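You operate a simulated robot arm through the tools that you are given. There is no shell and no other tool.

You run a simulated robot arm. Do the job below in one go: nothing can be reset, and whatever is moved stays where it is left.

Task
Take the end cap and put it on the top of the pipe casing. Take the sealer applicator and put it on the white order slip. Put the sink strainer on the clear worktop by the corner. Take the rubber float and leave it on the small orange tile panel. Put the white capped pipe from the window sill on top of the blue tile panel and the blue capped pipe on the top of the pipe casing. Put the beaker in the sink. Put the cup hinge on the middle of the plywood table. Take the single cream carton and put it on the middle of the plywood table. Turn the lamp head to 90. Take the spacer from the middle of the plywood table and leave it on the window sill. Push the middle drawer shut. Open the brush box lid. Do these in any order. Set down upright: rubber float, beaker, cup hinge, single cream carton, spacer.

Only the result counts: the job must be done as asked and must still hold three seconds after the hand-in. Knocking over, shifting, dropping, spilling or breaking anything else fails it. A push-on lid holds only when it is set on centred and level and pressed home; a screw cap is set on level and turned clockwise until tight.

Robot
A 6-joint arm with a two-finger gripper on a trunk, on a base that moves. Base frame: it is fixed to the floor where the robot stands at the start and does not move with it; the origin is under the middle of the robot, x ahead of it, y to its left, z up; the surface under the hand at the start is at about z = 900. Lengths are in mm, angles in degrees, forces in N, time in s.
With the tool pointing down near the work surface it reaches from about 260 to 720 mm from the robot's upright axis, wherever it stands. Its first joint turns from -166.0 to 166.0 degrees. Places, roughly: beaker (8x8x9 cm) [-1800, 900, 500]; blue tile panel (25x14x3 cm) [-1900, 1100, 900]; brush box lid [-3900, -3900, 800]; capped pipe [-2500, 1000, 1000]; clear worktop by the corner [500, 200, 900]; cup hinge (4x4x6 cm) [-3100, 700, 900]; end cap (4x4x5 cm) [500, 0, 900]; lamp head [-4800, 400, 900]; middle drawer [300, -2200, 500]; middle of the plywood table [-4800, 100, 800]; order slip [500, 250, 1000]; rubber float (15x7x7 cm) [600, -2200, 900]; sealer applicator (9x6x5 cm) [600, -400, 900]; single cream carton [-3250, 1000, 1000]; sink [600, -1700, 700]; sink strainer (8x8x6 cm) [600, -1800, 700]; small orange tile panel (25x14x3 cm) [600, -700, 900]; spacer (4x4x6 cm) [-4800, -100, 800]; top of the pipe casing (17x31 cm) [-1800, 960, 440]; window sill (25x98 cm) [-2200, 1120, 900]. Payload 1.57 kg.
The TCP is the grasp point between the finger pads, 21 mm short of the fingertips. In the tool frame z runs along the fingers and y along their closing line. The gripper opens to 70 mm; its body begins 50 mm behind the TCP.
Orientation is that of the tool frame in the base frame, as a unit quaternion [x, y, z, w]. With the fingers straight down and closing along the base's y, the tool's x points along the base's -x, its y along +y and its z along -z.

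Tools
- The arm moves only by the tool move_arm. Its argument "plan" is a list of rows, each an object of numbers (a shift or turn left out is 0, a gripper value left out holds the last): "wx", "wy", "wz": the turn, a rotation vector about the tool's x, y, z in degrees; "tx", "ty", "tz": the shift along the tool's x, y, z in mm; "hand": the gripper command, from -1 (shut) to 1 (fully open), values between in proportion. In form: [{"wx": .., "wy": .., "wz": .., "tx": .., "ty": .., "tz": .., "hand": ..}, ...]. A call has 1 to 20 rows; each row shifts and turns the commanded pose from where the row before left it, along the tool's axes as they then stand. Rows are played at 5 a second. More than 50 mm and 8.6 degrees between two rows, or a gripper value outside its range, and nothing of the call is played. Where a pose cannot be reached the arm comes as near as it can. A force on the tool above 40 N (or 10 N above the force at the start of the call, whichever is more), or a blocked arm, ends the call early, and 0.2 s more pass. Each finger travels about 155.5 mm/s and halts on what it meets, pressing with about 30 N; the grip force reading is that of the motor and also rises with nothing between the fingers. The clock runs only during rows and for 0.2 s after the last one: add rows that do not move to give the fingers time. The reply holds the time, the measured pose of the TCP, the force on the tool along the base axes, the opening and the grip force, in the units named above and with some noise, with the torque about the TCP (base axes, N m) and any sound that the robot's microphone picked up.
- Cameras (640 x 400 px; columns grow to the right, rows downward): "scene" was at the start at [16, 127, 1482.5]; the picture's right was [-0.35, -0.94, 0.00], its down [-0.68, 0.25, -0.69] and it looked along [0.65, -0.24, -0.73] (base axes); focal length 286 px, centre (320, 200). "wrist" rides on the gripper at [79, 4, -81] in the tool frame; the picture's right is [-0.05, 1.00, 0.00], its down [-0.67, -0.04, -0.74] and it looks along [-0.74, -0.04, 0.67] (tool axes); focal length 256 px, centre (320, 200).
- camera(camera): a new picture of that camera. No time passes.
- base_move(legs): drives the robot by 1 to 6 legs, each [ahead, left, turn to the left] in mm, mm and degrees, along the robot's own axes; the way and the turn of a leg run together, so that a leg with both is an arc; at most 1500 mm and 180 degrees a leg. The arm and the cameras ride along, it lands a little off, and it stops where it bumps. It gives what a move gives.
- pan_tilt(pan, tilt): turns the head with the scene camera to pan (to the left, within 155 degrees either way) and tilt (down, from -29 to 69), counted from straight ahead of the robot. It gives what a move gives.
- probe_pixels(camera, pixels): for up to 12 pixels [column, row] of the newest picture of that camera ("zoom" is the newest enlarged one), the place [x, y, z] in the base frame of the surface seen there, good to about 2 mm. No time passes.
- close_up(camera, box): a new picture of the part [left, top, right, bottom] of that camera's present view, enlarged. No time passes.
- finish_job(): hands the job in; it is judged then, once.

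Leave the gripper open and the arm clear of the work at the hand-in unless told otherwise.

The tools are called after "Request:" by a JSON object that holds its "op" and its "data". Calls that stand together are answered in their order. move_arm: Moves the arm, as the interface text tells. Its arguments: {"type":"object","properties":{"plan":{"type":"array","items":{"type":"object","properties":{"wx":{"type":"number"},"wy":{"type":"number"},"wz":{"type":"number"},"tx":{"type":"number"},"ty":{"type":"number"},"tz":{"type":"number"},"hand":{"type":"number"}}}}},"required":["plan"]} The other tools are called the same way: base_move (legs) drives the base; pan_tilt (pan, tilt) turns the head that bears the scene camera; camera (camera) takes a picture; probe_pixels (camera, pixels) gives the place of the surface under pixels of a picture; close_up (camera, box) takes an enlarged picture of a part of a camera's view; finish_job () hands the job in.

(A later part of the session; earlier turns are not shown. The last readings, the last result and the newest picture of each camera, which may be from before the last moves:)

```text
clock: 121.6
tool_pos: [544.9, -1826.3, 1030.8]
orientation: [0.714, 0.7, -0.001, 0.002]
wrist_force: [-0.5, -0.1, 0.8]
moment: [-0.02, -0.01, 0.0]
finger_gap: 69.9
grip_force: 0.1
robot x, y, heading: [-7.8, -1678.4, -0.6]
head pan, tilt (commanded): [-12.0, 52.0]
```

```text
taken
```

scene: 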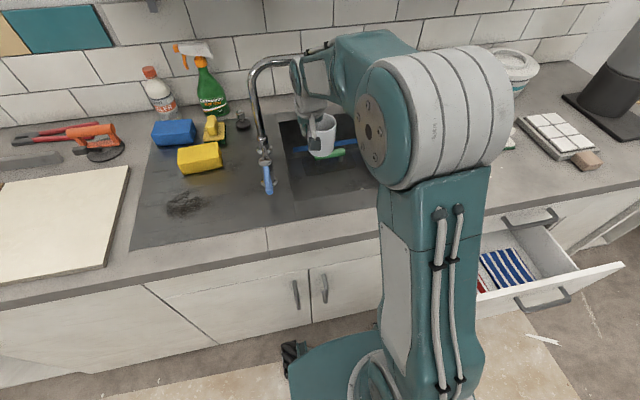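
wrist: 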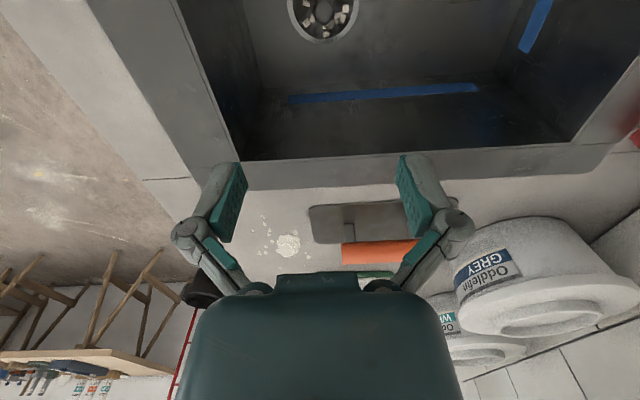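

The strainer is at wrist (323,15). Zooming and probing it.

Request:
{"op": "close_up", "data": {"camera": "wrist", "box": [260, 0, 400, 70]}}

Request:
{"op": "probe_pixels", "data": {"camera": "wrist", "pixels": [[323, 10], [323, 40], [292, 10], [353, 10], [323, 28], [305, 15], [340, 15], [270, 30], [380, 30]]}}

```text
4.57 times, centred on (330, 35) of wrist
```

zoom: 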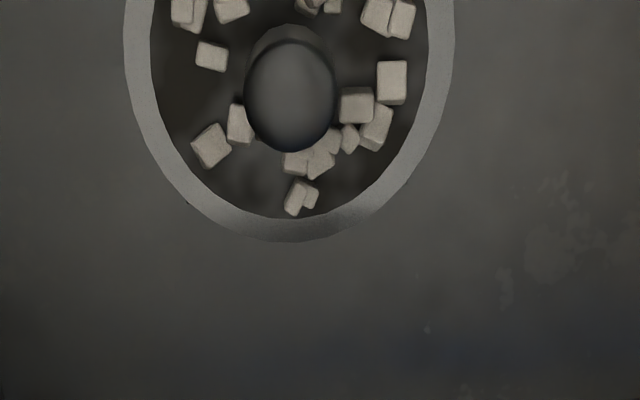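

```text
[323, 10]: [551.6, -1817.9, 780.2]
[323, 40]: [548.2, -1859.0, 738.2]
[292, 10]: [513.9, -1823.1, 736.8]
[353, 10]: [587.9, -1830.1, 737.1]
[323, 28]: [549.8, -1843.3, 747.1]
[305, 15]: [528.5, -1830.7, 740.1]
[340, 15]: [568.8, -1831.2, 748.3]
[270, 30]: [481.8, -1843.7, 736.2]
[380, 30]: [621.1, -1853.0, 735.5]
```

It's a basket strainer holding crumbs (cubes) with a centre knob, top z≈780. It must stay level. I'll get a better view from +y side and lower.

Request:
{"op": "move_arm", "data": {"plan": [{"tx": 30, "tz": 40}, {"tx": 30, "tz": 40}, {}]}}

Request:
{"op": "camera", "data": {"camera": "wrist"}}

Request:
{"op": "close_up", "data": {"camera": "wrist", "box": [250, 50, 410, 150]}}

```text
clock: 122.4
tool_pos: [547.0, -1766.7, 948.6]
orientation: [0.714, 0.7, -0.002, 0.004]
wrist_force: [-0.5, -0.1, -0.6]
moment: [-0.02, 0.02, 0.03]
finger_gap: 69.9
grip_force: 0.0
robot x, y, heading: [-8.0, -1680.7, -0.4]
head pan, tilt (commanded): [-12.0, 52.0]
```

```text
taken
```

wrist: 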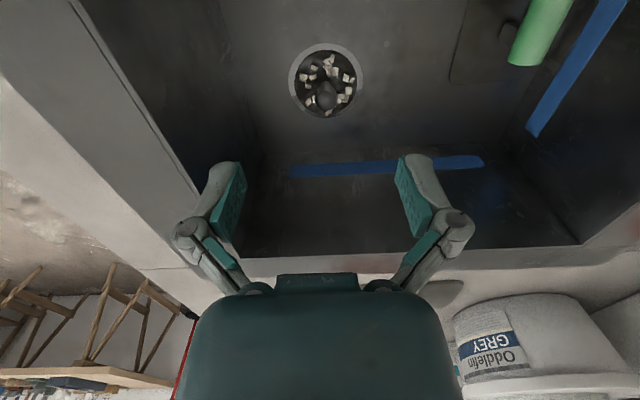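

```text
4.00 times, centred on (330, 100) of wrist
```

zoom: 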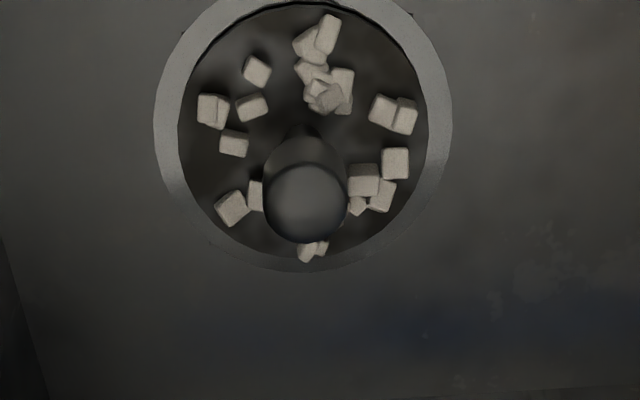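

Probing knob and ring.

Request:
{"op": "probe_pixels", "data": {"camera": "zoom", "pixels": [[307, 195], [307, 215], [272, 195], [342, 195], [307, 160], [307, 235], [165, 120], [440, 120], [300, 265], [365, 180], [325, 35], [230, 205]]}}

```text
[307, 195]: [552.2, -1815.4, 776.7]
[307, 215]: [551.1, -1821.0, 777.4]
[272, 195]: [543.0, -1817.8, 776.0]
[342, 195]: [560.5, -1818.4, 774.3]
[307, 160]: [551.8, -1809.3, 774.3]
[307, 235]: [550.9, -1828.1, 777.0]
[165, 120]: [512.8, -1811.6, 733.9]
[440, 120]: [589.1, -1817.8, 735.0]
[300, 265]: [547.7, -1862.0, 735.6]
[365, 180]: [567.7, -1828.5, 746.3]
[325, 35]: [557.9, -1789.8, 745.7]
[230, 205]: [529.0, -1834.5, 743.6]
```

Knob centre ≈(551.5,−1819), Ø≈22, top 777. I'll go over it with a 42 mm opening, descend to z≈774 (fingertips above the crumbs), and close.

Request:
{"op": "move_arm", "data": {"plan": [{"tx": -26, "ty": 2.7, "hand": 0.2}, {"tx": -26.2, "ty": 2.7}, {"tz": 40}, {"tz": 40}, {"tz": 40}, {"tz": 30}, {}, {}]}}

Request:
{"op": "camera", "data": {"camera": "wrist"}}

```text
clock: 124.2
tool_pos: [552.7, -1817.7, 803.4]
orientation: [0.714, 0.7, -0.001, 0.003]
wrist_force: [-0.5, -0.2, 0.2]
moment: [0.02, -0.01, -0.02]
finger_gap: 41.8
grip_force: 0.1
robot x, y, heading: [-7.6, -1679.1, -0.5]
head pan, tilt (commanded): [-12.0, 52.0]
```

```text
taken
```

wrist: 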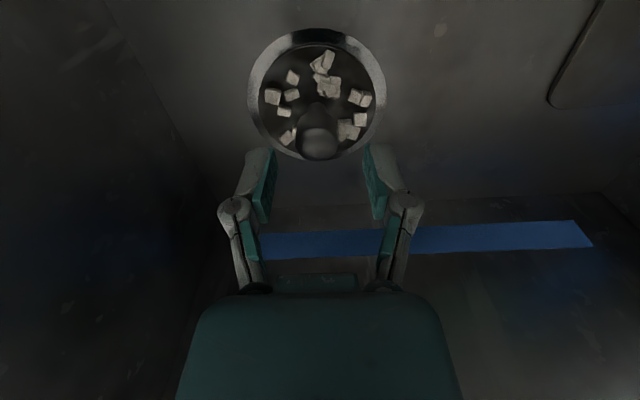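

Knob is centred at (318,140). Descend 29 mm and close.

Request:
{"op": "move_arm", "data": {"plan": [{"tz": 15}, {"tz": 14}, {}, {"hand": -0.3}, {"hand": -1}, {}, {}, {}]}}

Request:
{"op": "camera", "data": {"camera": "wrist"}}

```text
clock: 126.0
tool_pos: [551.7, -1819.2, 774.2]
orientation: [0.714, 0.7, -0.002, 0.003]
wrist_force: [0.6, -0.4, -0.5]
moment: [0.01, 0.0, 0.02]
finger_gap: 21.4
grip_force: 30.2
robot x, y, heading: [-7.4, -1679.6, -0.2]
head pan, tilt (commanded): [-12.0, 52.0]
```

```text
taken
```

wrist: 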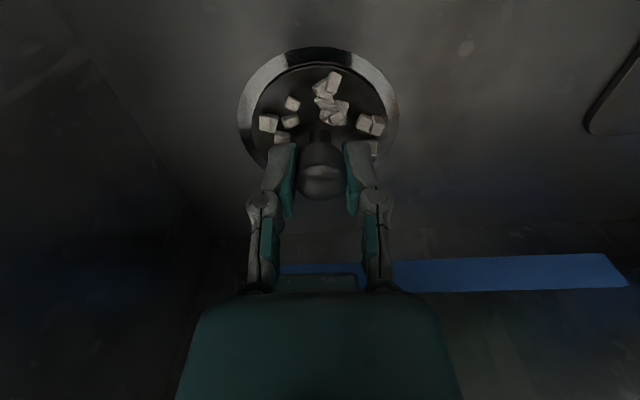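

Gripped at 21.4 mm. Lifting gently.

Request:
{"op": "move_arm", "data": {"plan": [{"tz": -5}, {"tz": -10}, {"tz": -15}, {"tz": -20}, {"tz": -20}, {"tz": -20}, {"tz": -20}, {"tz": -20}, {"tz": -20}, {"tz": -20}, {"tz": -20}, {"tz": -10}, {}]}}

Request:
{"op": "camera", "data": {"camera": "wrist"}}

Request:
{"op": "close_up", "data": {"camera": "scene", "box": [240, 60, 440, 210]}}

```text
clock: 128.8
tool_pos: [553.3, -1818.5, 972.2]
orientation: [0.714, 0.701, -0.002, 0.003]
wrist_force: [-0.6, -0.6, -0.3]
moment: [0.02, 0.0, -0.01]
finger_gap: 21.1
grip_force: 29.6
robot x, y, heading: [-10.8, -1684.1, -0.3]
head pan, tilt (commanded): [-12.0, 52.0]
```

```text
taken
```

wrist: 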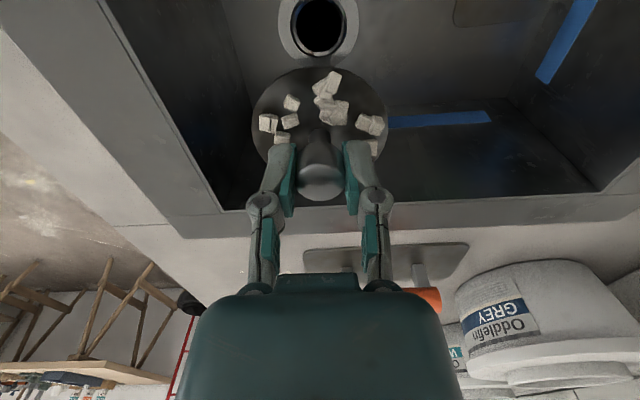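

```text
2.67 times, centred on (340, 135) of scene
```

zoom: 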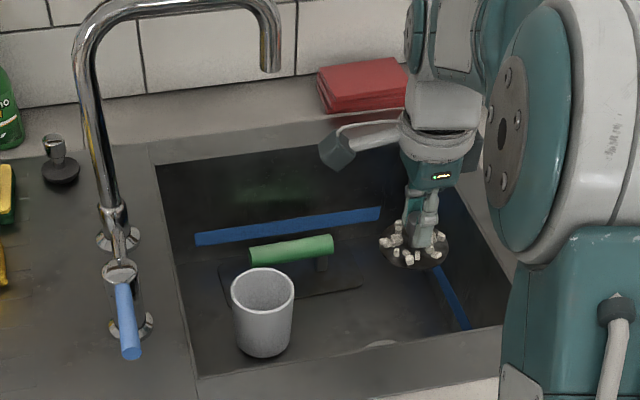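

The strainer came out level with the crumbs on it. I'll raise 30 mm more, then back up 400 mm and slide left toward the corner in moderate legs.

Request:
{"op": "move_arm", "data": {"plan": [{"tz": -10}, {"tz": -15}, {"tz": -10}, {}]}}

Request:
{"op": "base_move", "data": {"legs": [[-390, 0, 0]]}}

Request:
{"op": "camera", "data": {"camera": "wrist"}}

```text
clock: 129.8
tool_pos: [550.7, -1817.7, 1006.3]
orientation: [0.715, 0.699, -0.002, 0.003]
wrist_force: [0.4, -0.5, 0.1]
moment: [-0.02, -0.02, -0.02]
finger_gap: 21.4
grip_force: 29.8
robot x, y, heading: [-7.0, -1680.3, -0.3]
head pan, tilt (commanded): [-12.0, 52.0]
```

```text
clock: 132.2
tool_pos: [167.2, -1814.6, 1005.0]
orientation: [0.713, 0.701, -0.003, 0.003]
wrist_force: [-0.2, -0.3, 0.5]
moment: [0.01, -0.01, 0.02]
finger_gap: 21.3
grip_force: 30.1
robot x, y, heading: [-393.3, -1683.1, -0.0]
head pan, tilt (commanded): [-12.0, 52.0]
```

```text
taken
```

wrist: 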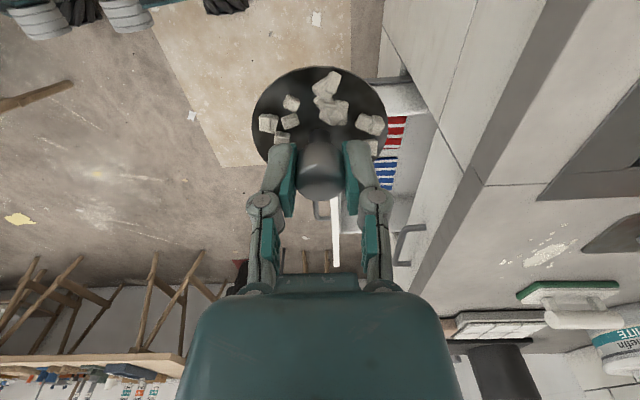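

Crumbs did not move. Sliding left to y≈130.

Request:
{"op": "base_move", "data": {"legs": [[0, 1400, 0], [0, 400, 0]]}}

Request:
{"op": "camera", "data": {"camera": "wrist"}}

```text
clock: 141.2
tool_pos: [169.0, -43.6, 1005.5]
orientation: [0.713, 0.701, 0.0, 0.002]
wrist_force: [0.1, -0.3, -1.0]
moment: [0.01, 0.0, -0.02]
finger_gap: 21.3
grip_force: 30.0
robot x, y, heading: [-391.9, 92.1, -0.3]
head pan, tilt (commanded): [-12.0, 52.0]
```

```text
taken
```

wrist: 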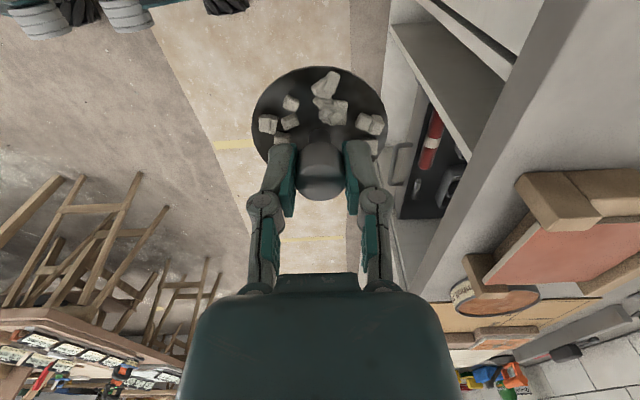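

Forward 380 and left 40, then look at the worktop.

Request:
{"op": "base_move", "data": {"legs": [[380, 40, 0]]}}

Request:
{"op": "pan_tilt", "data": {"pan": 10, "tilt": 50}}

Request:
{"op": "camera", "data": {"camera": "scene"}}

Request:
{"op": "camera", "data": {"camera": "wrist"}}

```text
clock: 143.6
tool_pos: [550.6, 1.8, 1006.9]
orientation: [0.712, 0.702, -0.002, 0.004]
wrist_force: [-0.6, 0.3, -1.2]
moment: [-0.02, 0.0, 0.01]
finger_gap: 21.5
grip_force: 29.5
robot x, y, heading: [-7.8, 135.7, -0.2]
head pan, tilt (commanded): [-12.0, 52.0]
```

```text
clock: 144.4
tool_pos: [550.1, 1.6, 1005.5]
orientation: [0.712, 0.702, -0.002, 0.004]
wrist_force: [-0.2, -0.3, -0.6]
moment: [0.0, 0.0, 0.0]
finger_gap: 21.1
grip_force: 30.2
robot x, y, heading: [-5.9, 132.2, -0.3]
head pan, tilt (commanded): [10.0, 50.0]
```

```text
taken
```

scene: 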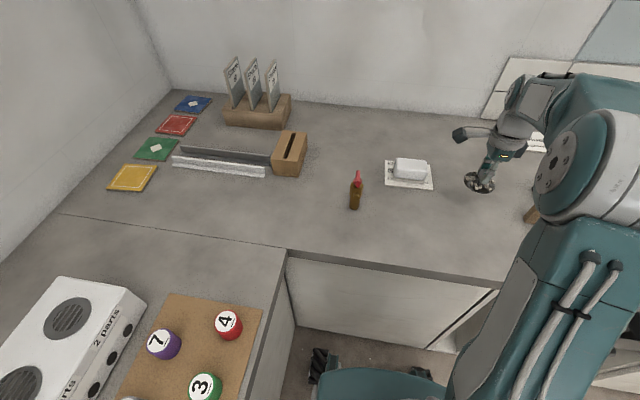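

```text
taken
```

wrist: 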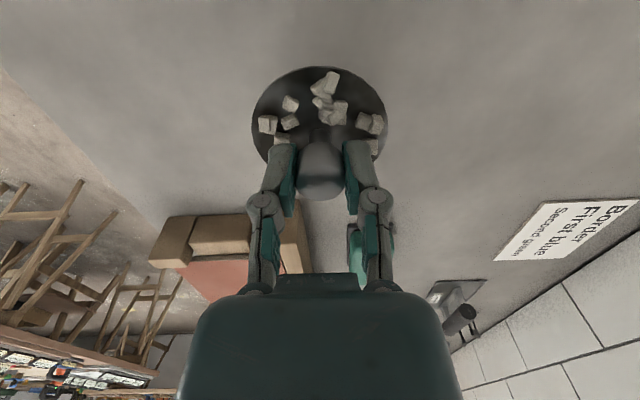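

I'll move to (495,172) slowly at this height, clear of the applicator and the brown bottle.

Request:
{"op": "move_arm", "data": {"plan": [{"tx": 15, "ty": -5.2}, {"tx": 28, "ty": -9.5}, {"tx": 28, "ty": -9.5}, {"tx": 28, "ty": -9.5}, {"tx": 28, "ty": -9.5}, {"tx": 28, "ty": -9.5}, {"tx": 14, "ty": -4.8}, {}, {}]}}

Request:
{"op": "camera", "data": {"camera": "wrist"}}

Request:
{"op": "close_up", "data": {"camera": "scene", "box": [300, 90, 540, 260]}}

```text
clock: 146.4
tool_pos: [495.6, 172.3, 1004.3]
orientation: [0.712, 0.702, -0.001, 0.004]
wrist_force: [0.1, -0.4, -1.0]
moment: [0.03, 0.01, -0.01]
finger_gap: 21.0
grip_force: 30.0
robot x, y, heading: [-6.1, 132.1, 0.0]
head pan, tilt (commanded): [10.0, 50.0]
```

```text
taken
```

wrist: 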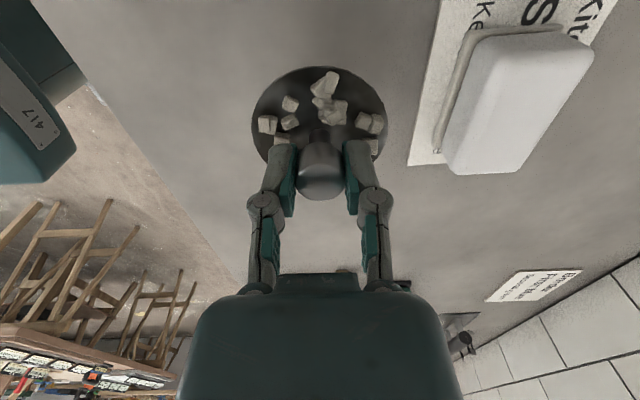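

```text
2.35 times, centred on (420, 175) of scene
```

zoom: 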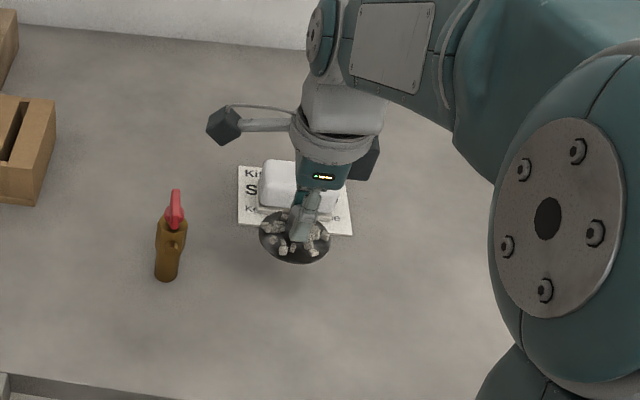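

Lowering gently toward the worktop.

Request:
{"op": "move_arm", "data": {"plan": [{"tz": 10}, {"tz": 12}, {"tz": 8}, {"tz": 4}, {"tz": 3}, {}, {}]}}

Request:
{"op": "close_up", "data": {"camera": "scene", "box": [360, 130, 480, 215]}}

```text
clock: 148.0
tool_pos: [495.8, 171.2, 966.3]
orientation: [0.712, 0.703, -0.002, 0.004]
wrist_force: [-0.2, -0.3, -0.6]
moment: [-0.02, -0.01, 0.01]
finger_gap: 21.5
grip_force: 30.1
robot x, y, heading: [-11.0, 132.4, -0.2]
head pan, tilt (commanded): [10.0, 50.0]
```

```text
4.71 times, centred on (420, 172) of scene
```

zoom: 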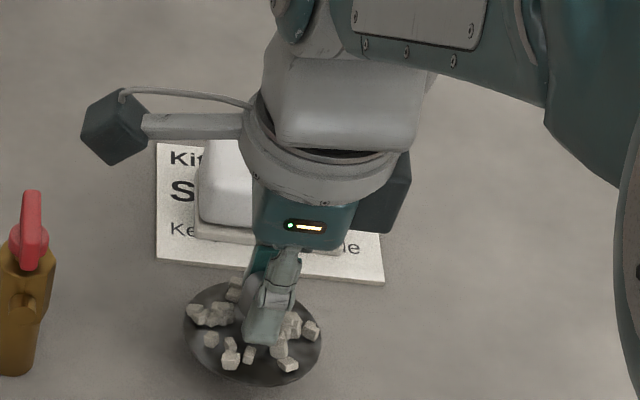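

Request:
{"op": "move_arm", "data": {"plan": [{"tz": 3}, {"tz": 2}, {"tz": 2}, {}, {}]}}

```text
clock: 149.2
tool_pos: [495.4, 172.1, 960.3]
orientation: [0.712, 0.702, -0.001, 0.004]
wrist_force: [0.8, -0.4, 0.0]
moment: [0.0, 0.01, 0.0]
finger_gap: 21.2
grip_force: 30.6
robot x, y, heading: [-4.4, 130.4, -0.5]
head pan, tilt (commanded): [10.0, 50.0]
```

Still no contact at z 960; continuing in 1.5 mm steps.

Request:
{"op": "move_arm", "data": {"plan": [{"tz": 1.5}, {"tz": 1.5}, {}, {}]}}

```text
clock: 150.2
tool_pos: [494.9, 171.5, 957.2]
orientation: [0.712, 0.702, -0.002, 0.004]
wrist_force: [0.3, 0.8, -0.6]
moment: [0.0, 0.0, 0.01]
finger_gap: 21.1
grip_force: 30.3
robot x, y, heading: [-7.1, 136.3, -0.0]
head pan, tilt (commanded): [10.0, 50.0]
```

Request:
{"op": "move_arm", "data": {"plan": [{"tz": 1.5}, {"tz": 1.5}, {}, {}]}}

```text
clock: 151.2
tool_pos: [495.7, 171.7, 954.8]
orientation: [0.711, 0.703, -0.002, 0.005]
wrist_force: [0.9, 0.2, -0.5]
moment: [-0.03, 0.01, -0.01]
finger_gap: 21.0
grip_force: 29.9
robot x, y, heading: [-8.4, 134.7, -0.0]
head pan, tilt (commanded): [10.0, 50.0]
```

Request:
{"op": "move_arm", "data": {"plan": [{"tz": 1.5}, {"tz": 1.5}, {"tz": 1.5}, {}, {}]}}

Request:
{"op": "close_up", "data": {"camera": "scene", "box": [360, 130, 480, 215]}}

```text
clock: 152.4
tool_pos: [496.3, 171.9, 951.4]
orientation: [0.712, 0.702, -0.002, 0.005]
wrist_force: [0.4, -0.1, -0.5]
moment: [-0.01, -0.03, 0.05]
finger_gap: 21.2
grip_force: 29.9
robot x, y, heading: [-9.0, 135.1, 0.1]
head pan, tilt (commanded): [10.0, 50.0]
```

```text
4.71 times, centred on (420, 172) of scene
```

zoom: 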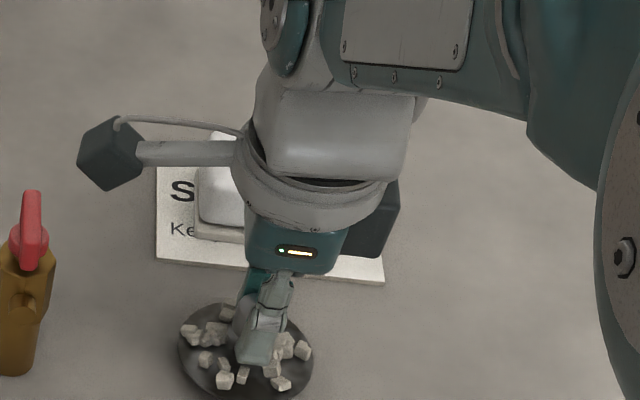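

Probing the disc height versus the worktop.

Request:
{"op": "probe_pixels", "data": {"camera": "zoom", "pixels": [[190, 350], [210, 380], [300, 370], [240, 310], [150, 380], [320, 395]]}}

```text
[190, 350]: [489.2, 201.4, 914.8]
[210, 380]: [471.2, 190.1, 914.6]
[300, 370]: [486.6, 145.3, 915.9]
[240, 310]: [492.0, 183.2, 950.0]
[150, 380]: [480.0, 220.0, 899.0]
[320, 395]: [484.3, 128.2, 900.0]
```

Disc top is 15 mm above the worktop. Continuing.

Request:
{"op": "move_arm", "data": {"plan": [{"tz": 2}, {"tz": 2}, {"tz": 1.5}, {}, {}]}}

```text
clock: 153.6
tool_pos: [496.2, 171.8, 945.5]
orientation: [0.712, 0.702, -0.001, 0.004]
wrist_force: [-0.5, -0.4, 19.0]
moment: [-0.04, -0.01, 0.03]
finger_gap: 20.9
grip_force: 30.3
robot x, y, heading: [-8.8, 134.7, 0.2]
head pan, tilt (commanded): [10.0, 50.0]
```

Contact. Opening to 42 mm and rising straight up.

Request:
{"op": "move_arm", "data": {"plan": [{"hand": -0.2}, {"hand": 0.2}, {}, {"tz": -20}, {"tz": -30}, {"tz": -40}, {"tz": -40}, {}]}}

Request:
{"op": "camera", "data": {"camera": "wrist"}}

Request:
{"op": "close_up", "data": {"camera": "scene", "box": [320, 110, 480, 215]}}

```text
clock: 155.4
tool_pos: [495.5, 170.7, 1074.1]
orientation: [0.712, 0.702, -0.002, 0.004]
wrist_force: [-0.2, 0.1, 0.0]
moment: [-0.04, -0.02, 0.03]
finger_gap: 42.1
grip_force: 0.0
robot x, y, heading: [-9.8, 134.4, -0.3]
head pan, tilt (commanded): [10.0, 50.0]
```

```text
taken
```

wrist: 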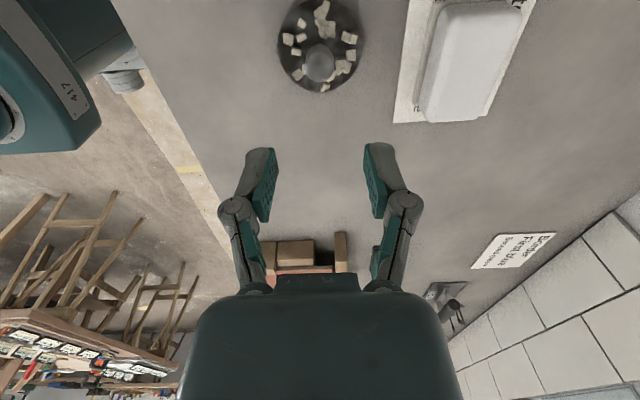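

```text
3.81 times, centred on (400, 162) of scene
```

zoom: 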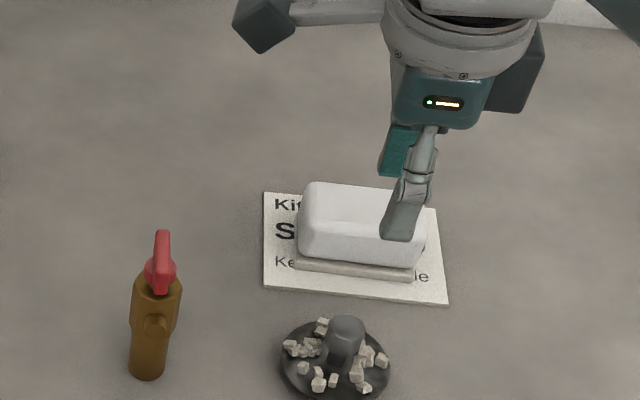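

The strainer is set down with its crumbs. Next: go to the drawer/rubber float area: back up 390 mm, slide right about 2300 mm.

Request:
{"op": "base_move", "data": {"legs": [[-390, 0, 0], [0, -1200, 0], [0, -1100, 0]]}}

Request:
{"op": "pan_tilt", "data": {"pan": 0, "tilt": 40}}

Request:
{"op": "camera", "data": {"camera": "scene"}}

```text
clock: 168.8
tool_pos: [113.3, -2115.4, 1075.0]
orientation: [0.705, 0.709, -0.002, 0.005]
wrist_force: [0.4, -0.7, -1.3]
moment: [0.0, 0.05, 0.02]
finger_gap: 41.9
grip_force: 0.1
robot x, y, heading: [-390.7, -2161.0, 0.6]
head pan, tilt (commanded): [10.0, 50.0]
```

```text
clock: 169.5
tool_pos: [113.6, -2115.1, 1074.2]
orientation: [0.705, 0.709, -0.002, 0.004]
wrist_force: [0.7, -0.1, -0.2]
moment: [0.03, -0.01, 0.01]
finger_gap: 41.8
grip_force: 0.1
robot x, y, heading: [-391.3, -2162.6, 0.9]
head pan, tilt (commanded): [0.0, 40.0]
```

```text
taken
```

scene: 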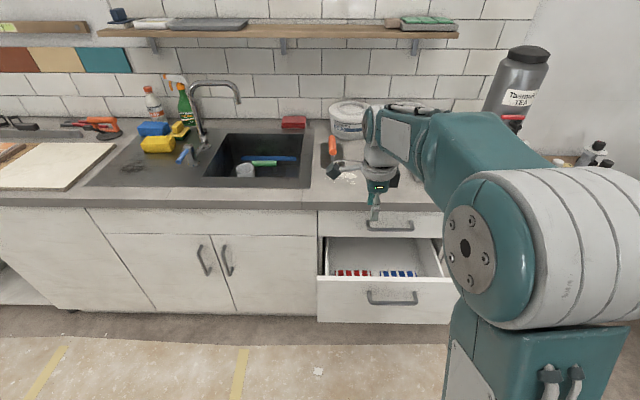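

I see the open middle drawer with front at (385,298), handle (392,297). Probing.

Request:
{"op": "probe_pixels", "data": {"camera": "scene", "pixels": [[322, 300], [340, 282], [440, 285], [392, 292], [392, 301], [340, 315], [430, 318], [350, 278], [390, 224], [340, 225], [345, 240], [330, 255]]}}

Request:
{"op": "close_up", "data": {"camera": "scene", "box": [300, 190, 480, 340]}}

```text
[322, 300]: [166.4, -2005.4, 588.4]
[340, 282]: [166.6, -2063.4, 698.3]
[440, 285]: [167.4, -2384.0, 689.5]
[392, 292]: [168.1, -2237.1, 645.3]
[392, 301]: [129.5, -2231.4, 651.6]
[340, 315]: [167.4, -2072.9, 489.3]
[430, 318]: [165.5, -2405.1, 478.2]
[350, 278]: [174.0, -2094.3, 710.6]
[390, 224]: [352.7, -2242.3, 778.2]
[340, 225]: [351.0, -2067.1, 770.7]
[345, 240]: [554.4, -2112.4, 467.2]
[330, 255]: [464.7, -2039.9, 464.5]
```

```text
2.67 times, centred on (390, 265) of scene
```

zoom: 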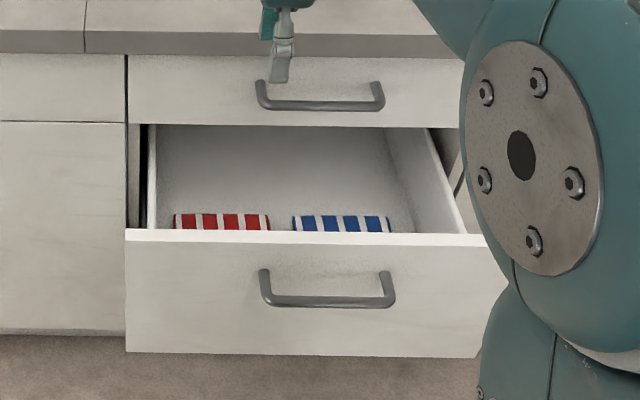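

Drawer face is at x≈166 (z 460–712), closed plane x≈351. I'll push it with closed fingers pitched 45° forward at y≈−2100, left of the handles. First turn the hand to neutral, close the fingers, pull back, and move the base up 80 mm.

Request:
{"op": "move_arm", "data": {"plan": [{"wz": -8.182, "hand": -1}, {"wz": -8.182}, {"wz": -8.182}, {"wz": -8.182}, {"wz": -8.182}, {"wz": -8.182}, {"wz": -8.182}, {"wz": -8.182}, {"wz": -8.182}, {"wz": -8.182}, {"wz": -8.182}, {"tx": 32}, {"tx": 32}, {"tx": 31}, {}]}}

Request:
{"op": "base_move", "data": {"legs": [[80, 0, 0]]}}

Request:
{"op": "move_arm", "data": {"plan": [{"wy": -7.5}, {"wy": -7.5}, {"wy": -7.5}, {"wy": -7.5}, {"wy": -7.5}, {"wy": -7.5}, {}]}}

Request:
{"op": "camera", "data": {"camera": "scene"}}

```text
clock: 172.7
tool_pos: [14.5, -2117.7, 1075.0]
orientation: [-0.003, 1.0, -0.003, 0.001]
wrist_force: [0.3, -0.1, -0.7]
moment: [-0.02, 0.01, 0.02]
finger_gap: 0.0
grip_force: 28.2
robot x, y, heading: [-385.9, -2161.0, 1.0]
head pan, tilt (commanded): [0.0, 40.0]
```

```text
clock: 173.8
tool_pos: [94.9, -2115.0, 1073.2]
orientation: [-0.003, 1.0, -0.003, 0.002]
wrist_force: [0.1, 0.4, 0.4]
moment: [0.0, 0.0, -0.02]
finger_gap: 0.0
grip_force: 29.6
robot x, y, heading: [-307.1, -2159.9, 1.1]
head pan, tilt (commanded): [0.0, 40.0]
```

```text
clock: 175.4
tool_pos: [94.0, -2115.3, 1075.7]
orientation: [-0.004, 0.923, -0.002, 0.385]
wrist_force: [0.4, -0.6, 0.6]
moment: [0.02, 0.0, -0.09]
finger_gap: 0.0
grip_force: 28.8
robot x, y, heading: [-312.3, -2159.7, 0.9]
head pan, tilt (commanded): [0.0, 40.0]
```

```text
taken
```

scene: 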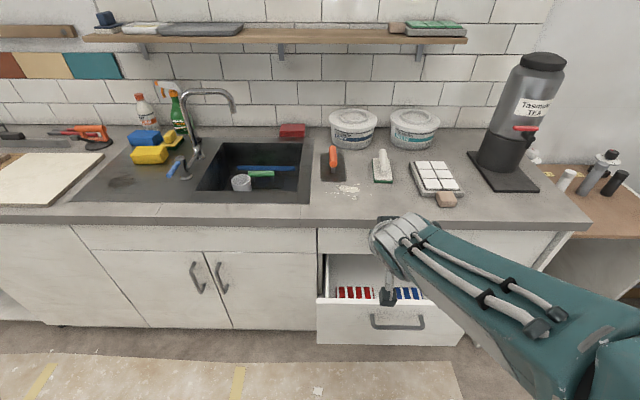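

Pitched 45°. Descending in front of the drawer (x≈94) to z≈635.

Request:
{"op": "move_arm", "data": {"plan": [{"tx": 28.4, "tz": 28.2}, {"tx": 28.4, "tz": 28.2}, {"tx": 28.4, "tz": 28.2}, {"tx": 28.4, "tz": 28.2}, {"tx": 28.4, "tz": 28.2}, {"tx": 28.4, "tz": 28.2}, {"tx": 28.4, "tz": 28.2}, {"tx": 28.4, "tz": 28.2}, {"tx": 28.4, "tz": 28.2}, {"tx": 28.4, "tz": 28.2}, {"tx": 28.4, "tz": 28.2}, {}]}}

Request:
{"op": "camera", "data": {"camera": "scene"}}

Request:
{"op": "camera", "data": {"camera": "wrist"}}

```text
clock: 178.0
tool_pos: [184.1, -2105.4, 719.1]
orientation: [-0.017, 0.926, -0.041, 0.375]
wrist_force: [1.2, 0.7, 5.9]
moment: [0.08, 0.04, -0.05]
finger_gap: 0.0
grip_force: 29.5
out of reach, approached as far as the arm can: row 3, 4, 5, 6, 7, 8, 9, 10, 11
robot x, y, heading: [-311.3, -2160.5, 1.2]
head pan, tilt (commanded): [0.0, 40.0]
```

```text
taken
```

scene: 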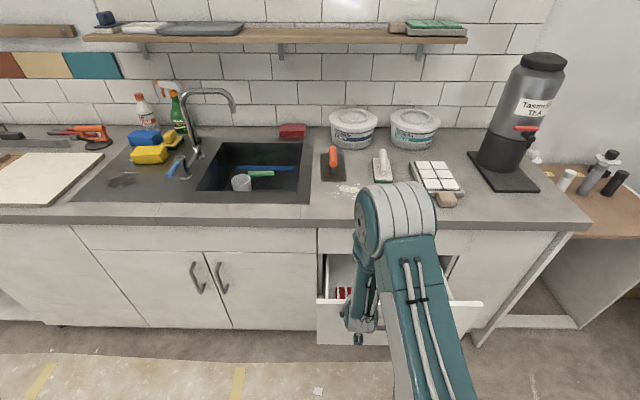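

```text
taken
```

wrist: 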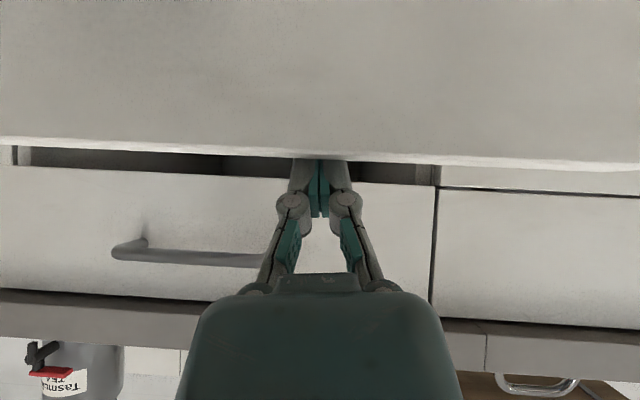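

The arm couldn't hold the 45° pitch that close, and slid over the drawer's front edge. I'll raise straight up, check nothing moved, and re-plan with 30° pitch from further back.

Request:
{"op": "move_arm", "data": {"plan": [{"tx": -23.1, "ty": -3, "tz": -23.9}, {"tx": -23.1, "ty": -3, "tz": -23.9}, {"tx": -23.1, "ty": -3, "tz": -23.9}, {}]}}

Request:
{"op": "camera", "data": {"camera": "wrist"}}

```text
clock: 179.0
tool_pos: [184.7, -2106.0, 819.4]
orientation: [-0.012, 0.925, -0.027, 0.378]
wrist_force: [-0.8, 0.1, 1.0]
moment: [-0.02, -0.03, -0.01]
finger_gap: 0.1
grip_force: 28.7
out of reach, approached as far as the arm can: row 1
robot x, y, heading: [-310.7, -2159.5, 1.0]
head pan, tilt (commanded): [0.0, 40.0]
```

```text
taken
```

wrist: 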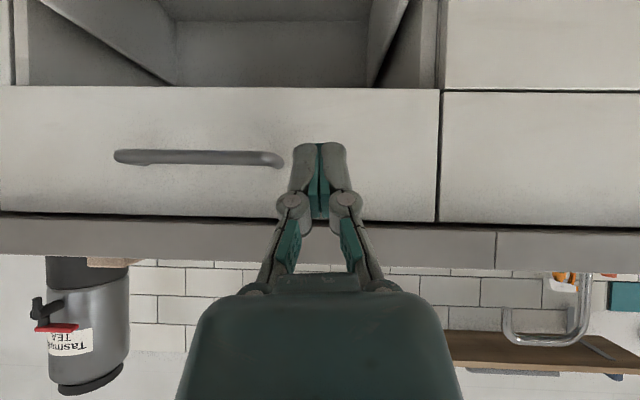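

Reducing pitch to about 30°, levelling roll, backing the base 60 mm.

Request:
{"op": "move_arm", "data": {"plan": [{"wy": 7.5}, {"wy": 7.5}, {"wx": -3.5}, {}]}}

Request:
{"op": "base_move", "data": {"legs": [[-65, 0, -1]]}}

```text
clock: 180.0
tool_pos: [185.9, -2106.9, 818.9]
orientation: [-0.012, 0.967, -0.011, 0.256]
wrist_force: [-0.3, 0.6, 0.5]
moment: [0.0, 0.0, 0.0]
finger_gap: 0.0
grip_force: 28.6
robot x, y, heading: [-310.1, -2161.8, 0.8]
head pan, tilt (commanded): [0.0, 40.0]
```

```text
clock: 181.0
tool_pos: [119.7, -2115.7, 818.0]
orientation: [-0.005, 0.967, -0.012, 0.256]
wrist_force: [1.0, -0.3, 0.0]
moment: [-0.02, -0.02, -0.01]
finger_gap: 0.0
grip_force: 28.9
robot x, y, heading: [-376.5, -2160.2, -0.0]
head pan, tilt (commanded): [0.0, 40.0]
```

Pitch is now ≈30°. Shifting to y≈−2095 and descending to z≈675 in front of the drawer face.

Request:
{"op": "move_arm", "data": {"plan": [{"ty": 20}, {"tx": 17.8, "tz": 31.3}, {"tx": 17.8, "tz": 31.3}, {"tx": 17.8, "tz": 31.3}, {"tx": 17.8, "tz": 31.3}, {}]}}

Request:
{"op": "camera", "data": {"camera": "wrist"}}

Request:
{"op": "camera", "data": {"camera": "scene"}}

```text
clock: 182.4
tool_pos: [122.2, -2100.0, 676.2]
orientation: [-0.009, 0.967, -0.016, 0.256]
wrist_force: [0.6, 0.2, 0.4]
moment: [0.04, 0.02, 0.01]
finger_gap: 0.0
grip_force: 28.2
robot x, y, heading: [-376.8, -2164.3, 0.1]
head pan, tilt (commanded): [0.0, 40.0]
```

```text
taken
```

wrist: 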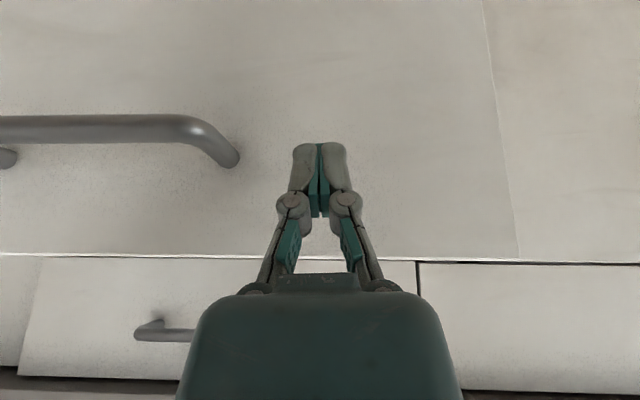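

```text
taken
```

scene: 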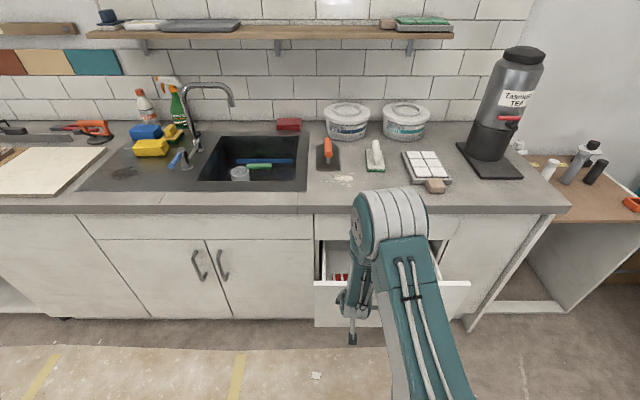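

Fingers face the panel. Pushing +x in 20 mm rows.

Request:
{"op": "move_arm", "data": {"plan": [{"tx": -17.4, "tz": 9.9}, {"tx": -17.4, "tz": 9.9}, {"tx": -13, "tz": 7.4}, {"tx": -13, "tz": 7.4}, {"tx": -13, "tz": 7.4}, {"tx": -13, "tz": 7.4}, {}]}}

Request:
{"op": "camera", "data": {"camera": "wrist"}}

```text
clock: 184.0
tool_pos: [221.1, -2098.3, 675.7]
orientation: [-0.005, 0.966, -0.013, 0.257]
wrist_force: [-0.5, 0.2, -0.1]
moment: [0.0, 0.01, -0.03]
finger_gap: 0.0
grip_force: 28.8
robot x, y, heading: [-377.2, -2161.5, 0.0]
head pan, tilt (commanded): [0.0, 40.0]
```

```text
taken
```

wrist: 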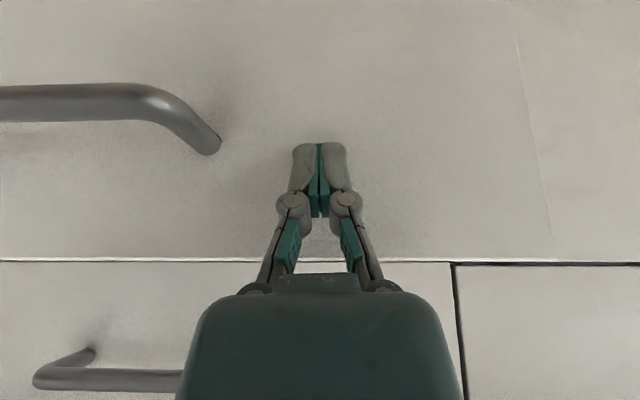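

The drawer is moving with the fingers. Continuing about 95 mm.

Request:
{"op": "move_arm", "data": {"plan": [{"tx": -13, "tz": 7.4}, {"tx": -13, "tz": 7.4}, {"tx": -13, "tz": 7.4}, {"tx": -13, "tz": 7.4}, {"tx": -13, "tz": 7.4}, {"tx": -13, "tz": 7.4}, {}]}}

Request:
{"op": "camera", "data": {"camera": "wrist"}}

Request:
{"op": "camera", "data": {"camera": "scene"}}

```text
clock: 185.6
tool_pos: [311.0, -2099.3, 674.7]
orientation: [-0.005, 0.967, -0.012, 0.256]
wrist_force: [1.3, 0.5, 0.4]
moment: [-0.01, 0.0, -0.01]
finger_gap: 0.2
grip_force: 28.8
robot x, y, heading: [-374.9, -2160.4, -0.4]
head pan, tilt (commanded): [0.0, 40.0]
```

```text
taken
```

wrist: 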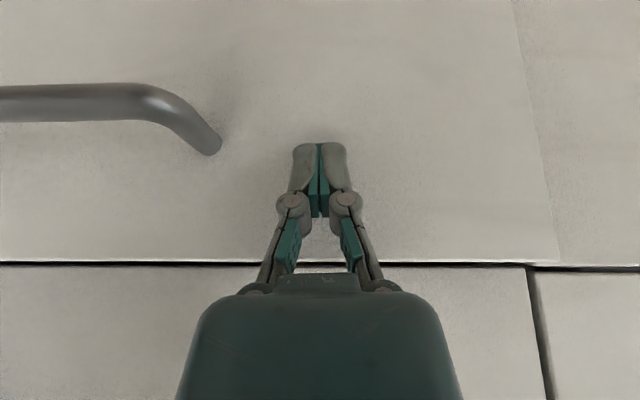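

```text
taken
```

scene: 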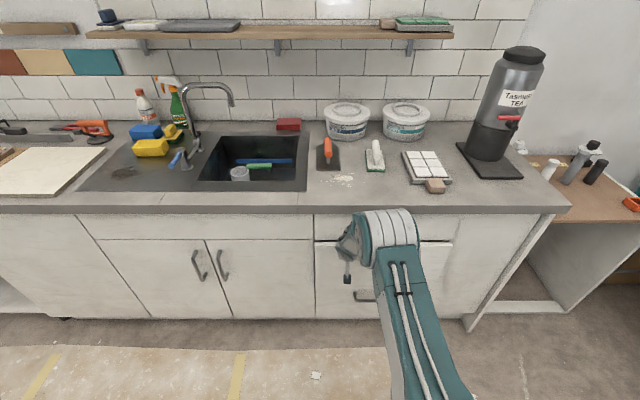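

Almost shut. Pushing on in 8 mm rows until it stops.

Request:
{"op": "move_arm", "data": {"plan": [{"tx": -7, "tz": 4}, {"tx": -7, "tz": 4}, {"tx": -5, "tz": 2.9}, {"tx": -4, "tz": 2.3}, {}]}}

Request:
{"op": "camera", "data": {"camera": "wrist"}}

```text
clock: 186.8
tool_pos: [334.4, -2098.2, 673.8]
orientation: [-0.005, 0.967, -0.013, 0.255]
wrist_force: [-3.4, 0.1, 0.9]
moment: [0.02, 0.04, -0.01]
finger_gap: 6.0
grip_force: 28.0
robot x, y, heading: [-376.7, -2161.6, 0.0]
head pan, tilt (commanded): [0.0, 40.0]
```

```text
taken
```

wrist: 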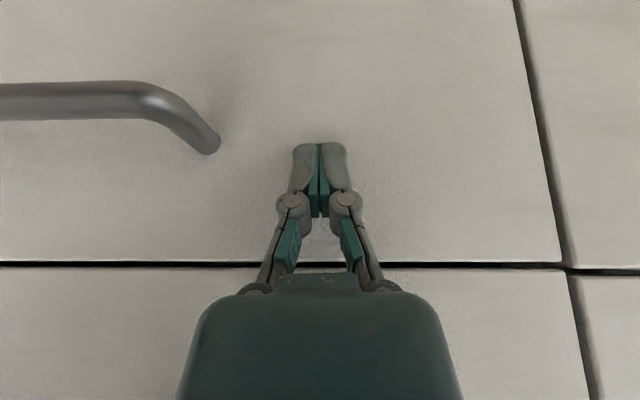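

Request:
{"op": "move_arm", "data": {"plan": [{"tx": -3, "tz": 1.7}, {"tx": -3, "tz": 1.7}, {"tx": -3, "tz": 1.7}, {}]}}

Request:
{"op": "probe_pixels", "data": {"camera": "wrist", "pixels": [[450, 100], [600, 100], [450, 200], [100, 300], [250, 200], [150, 220]]}}

```text
clock: 187.2
tool_pos: [334.5, -2099.0, 673.3]
orientation: [-0.006, 0.968, -0.013, 0.251]
wrist_force: [-4.8, 1.0, 1.1]
moment: [-0.01, 0.09, 0.03]
finger_gap: 6.0
grip_force: 28.9
robot x, y, heading: [-377.2, -2161.6, -0.2]
head pan, tilt (commanded): [0.0, 40.0]
stopped in row 2: the force on the tool passed its limit at 46 N (the readings are from after the stop); the commanded pose is now the measured one
```

```text
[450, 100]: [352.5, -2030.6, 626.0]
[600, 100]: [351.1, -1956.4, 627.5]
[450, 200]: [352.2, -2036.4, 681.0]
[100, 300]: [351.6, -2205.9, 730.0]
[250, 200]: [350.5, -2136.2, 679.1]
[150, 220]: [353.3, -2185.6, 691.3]
```

Drawer face at x≈352, flush with its neighbours – shut. Retreating 120 mm back, then up.

Request:
{"op": "move_arm", "data": {"plan": [{"tx": 26, "tz": -14.8}, {"tx": 26, "tz": -14.8}, {"tx": 26, "tz": -14.8}, {"tx": 26, "tz": -14.8}, {"tx": 26, "tz": -14.8}, {"tx": -19.8, "tz": -34.8}, {"tx": -19.8, "tz": -34.8}, {"tx": -19.8, "tz": -34.8}, {"tx": -19.8, "tz": -34.8}, {"tx": -19.8, "tz": -34.8}, {"tx": -19.8, "tz": -34.8}, {"tx": -19.8, "tz": -34.8}, {"tx": -19.8, "tz": -34.8}, {"tx": -19.8, "tz": -34.8}, {"tx": -19.8, "tz": -34.8}, {}]}}

Request:
{"op": "camera", "data": {"camera": "scene"}}

Request:
{"op": "close_up", "data": {"camera": "scene", "box": [290, 90, 490, 220]}}

```text
clock: 190.6
tool_pos: [189.6, -2088.2, 1076.6]
orientation: [-0.005, 0.968, -0.014, 0.251]
wrist_force: [-0.2, 0.8, 0.3]
moment: [-0.02, -0.01, -0.04]
finger_gap: 0.0
grip_force: 28.8
robot x, y, heading: [-373.1, -2160.3, 0.2]
head pan, tilt (commanded): [0.0, 40.0]
```

```text
taken
```

scene: 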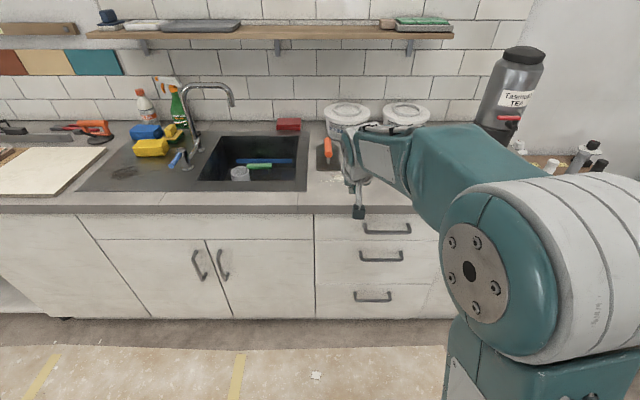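

```text
3.08 times, centred on (390, 155) of scene
```

zoom: 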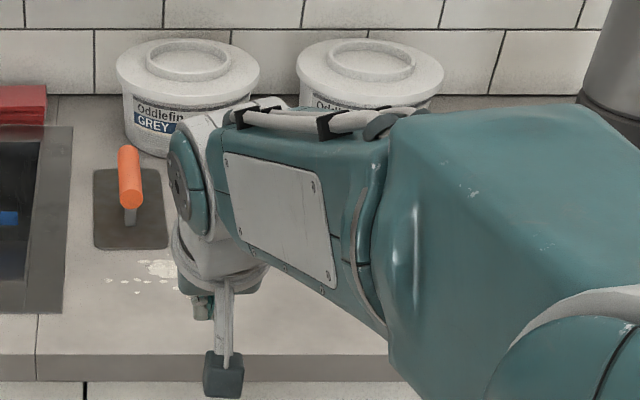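

Straightening the hand to vertical, opening it, then driving forward 330 mm.

Request:
{"op": "move_arm", "data": {"plan": [{"wy": 7.3, "hand": 1}, {"wy": 7.3}, {"wy": 7.3}, {"wy": 7.2}, {}]}}

Request:
{"op": "base_move", "data": {"legs": [[330, -40, 0]]}}

Request:
{"op": "camera", "data": {"camera": "wrist"}}

```text
clock: 191.8
tool_pos: [189.8, -2088.3, 1074.9]
orientation: [-0.002, 1.0, -0.015, -0.001]
wrist_force: [-1.3, -0.1, 0.0]
moment: [-0.02, 0.01, 0.01]
finger_gap: 69.9
grip_force: 0.0
robot x, y, heading: [-375.7, -2160.5, -0.0]
head pan, tilt (commanded): [0.0, 40.0]
```

```text
clock: 194.0
tool_pos: [522.5, -2122.9, 1076.1]
orientation: [-0.004, 1.0, -0.015, 0.001]
wrist_force: [0.0, -0.2, -0.1]
moment: [-0.02, -0.01, 0.02]
finger_gap: 69.8
grip_force: 0.0
robot x, y, heading: [-46.2, -2198.3, 0.3]
head pan, tilt (commanded): [0.0, 40.0]
```

```text
taken
```

wrist: 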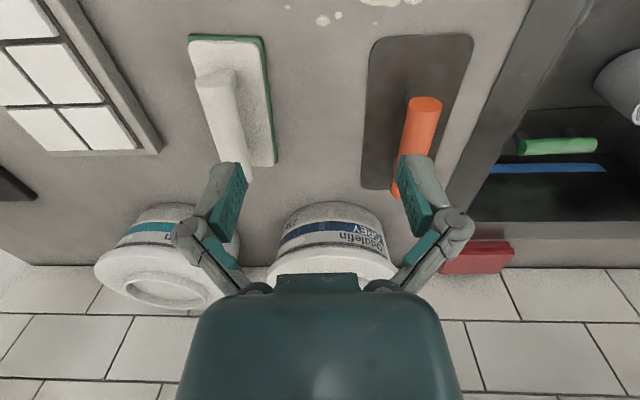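

The white-handled, green-edged float at (230,100) is the rubber float. Probing it.

Request:
{"op": "close_up", "data": {"camera": "wrist", "box": [170, 20, 330, 200]}}

Request:
{"op": "probe_pixels", "data": {"camera": "wrist", "pixels": [[215, 80], [228, 120], [240, 160], [200, 85], [232, 75], [222, 130], [247, 130], [192, 42], [258, 42], [270, 160], [218, 50], [210, 165]]}}

```text
2.22 times, centred on (250, 110) of wrist
```

zoom: 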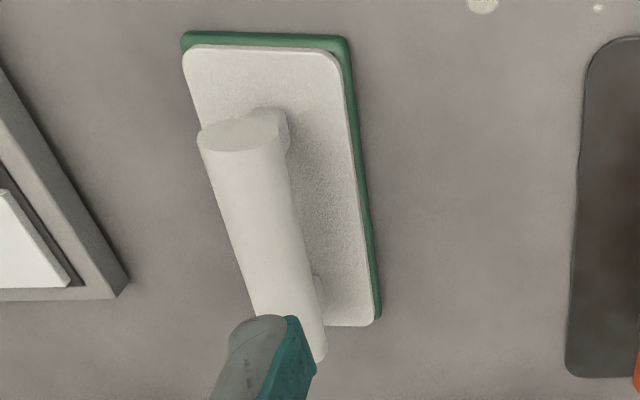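

```text
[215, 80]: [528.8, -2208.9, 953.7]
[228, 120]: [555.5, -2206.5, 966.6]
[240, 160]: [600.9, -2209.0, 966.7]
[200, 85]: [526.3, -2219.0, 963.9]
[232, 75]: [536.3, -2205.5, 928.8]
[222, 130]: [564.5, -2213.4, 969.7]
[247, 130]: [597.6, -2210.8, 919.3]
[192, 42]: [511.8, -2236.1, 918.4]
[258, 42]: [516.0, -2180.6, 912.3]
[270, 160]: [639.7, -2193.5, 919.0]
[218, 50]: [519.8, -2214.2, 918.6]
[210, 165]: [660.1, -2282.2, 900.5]
```

Handle axis runs nearly along x near y≈−2209, top z≈969. I'll level the hand (1.7° roll), move above the handle, and look.

Request:
{"op": "move_arm", "data": {"plan": [{"wx": -1.7}, {"tx": -27, "ty": -43}, {"tx": -27, "ty": -43}, {"tz": 30}, {}]}}

Request:
{"op": "camera", "data": {"camera": "wrist"}}

```text
refused: row 2 steps farther than a row can; nothing moved
```

```text
taken
```

wrist: 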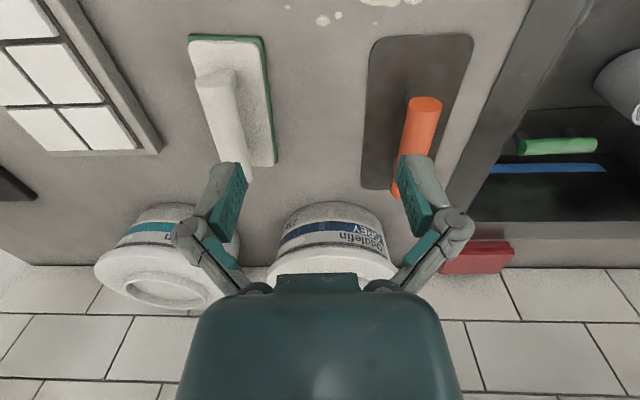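

The row was slightly over 50 mm; splitting into three.

Request:
{"op": "move_arm", "data": {"plan": [{"wx": -1.7}, {"tx": -18, "ty": -28.7}, {"tx": -18, "ty": -28.7}, {"tx": -18, "ty": -28.6}, {"tz": 30}, {}]}}

Request:
{"op": "camera", "data": {"camera": "wrist"}}

```text
clock: 195.4
tool_pos: [578.6, -2208.0, 1045.5]
orientation: [-0.004, 1.0, 0.0, 0.0]
wrist_force: [0.6, 0.3, 0.7]
moment: [0.02, -0.01, 0.03]
finger_gap: 70.4
grip_force: 0.0
robot x, y, heading: [-47.3, -2204.5, 0.6]
head pan, tilt (commanded): [0.0, 40.0]
```

```text
taken
```

wrist: 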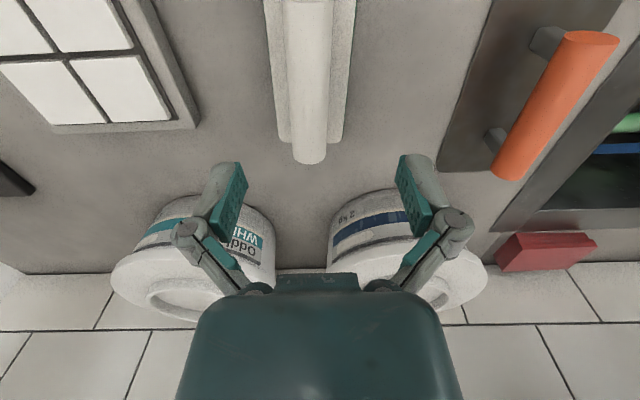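

Request:
{"op": "probe_pixels", "data": {"camera": "wrist", "pixels": [[308, 150], [308, 100], [308, 40], [306, 5], [293, 60], [322, 60], [270, 60], [347, 60], [284, 138], [340, 138]]}}

```text
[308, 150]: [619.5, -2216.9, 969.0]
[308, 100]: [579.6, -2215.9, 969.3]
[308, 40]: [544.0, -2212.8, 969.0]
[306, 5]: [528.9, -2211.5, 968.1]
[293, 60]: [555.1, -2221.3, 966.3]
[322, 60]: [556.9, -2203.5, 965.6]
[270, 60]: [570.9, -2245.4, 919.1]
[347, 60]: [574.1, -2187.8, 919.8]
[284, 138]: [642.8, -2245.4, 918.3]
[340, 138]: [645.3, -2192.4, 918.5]
```

Handle centre ≈(580,−2214), skewed ≈3.4°. Aligning, descending to z≈952 and closing.

Request:
{"op": "move_arm", "data": {"plan": [{"wz": 3.4}, {"tx": -1, "ty": -6}, {"tz": 30}, {"tz": 30}, {"tz": 20}, {"tz": 13}, {}, {"hand": -1}, {}, {}, {}]}}

Request:
{"op": "camera", "data": {"camera": "wrist"}}

```text
clock: 197.8
tool_pos: [579.0, -2215.0, 955.0]
orientation: [0.027, 1.0, 0.001, 0.004]
wrist_force: [-0.3, 0.3, 20.5]
moment: [0.05, 0.17, -0.23]
finger_gap: 26.7
grip_force: 29.6
robot x, y, heading: [-43.5, -2197.5, 0.4]
head pan, tilt (commanded): [0.0, 40.0]
```

```text
taken
```

wrist: 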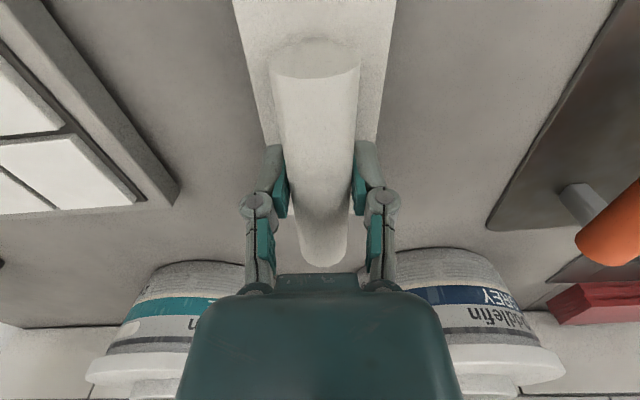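

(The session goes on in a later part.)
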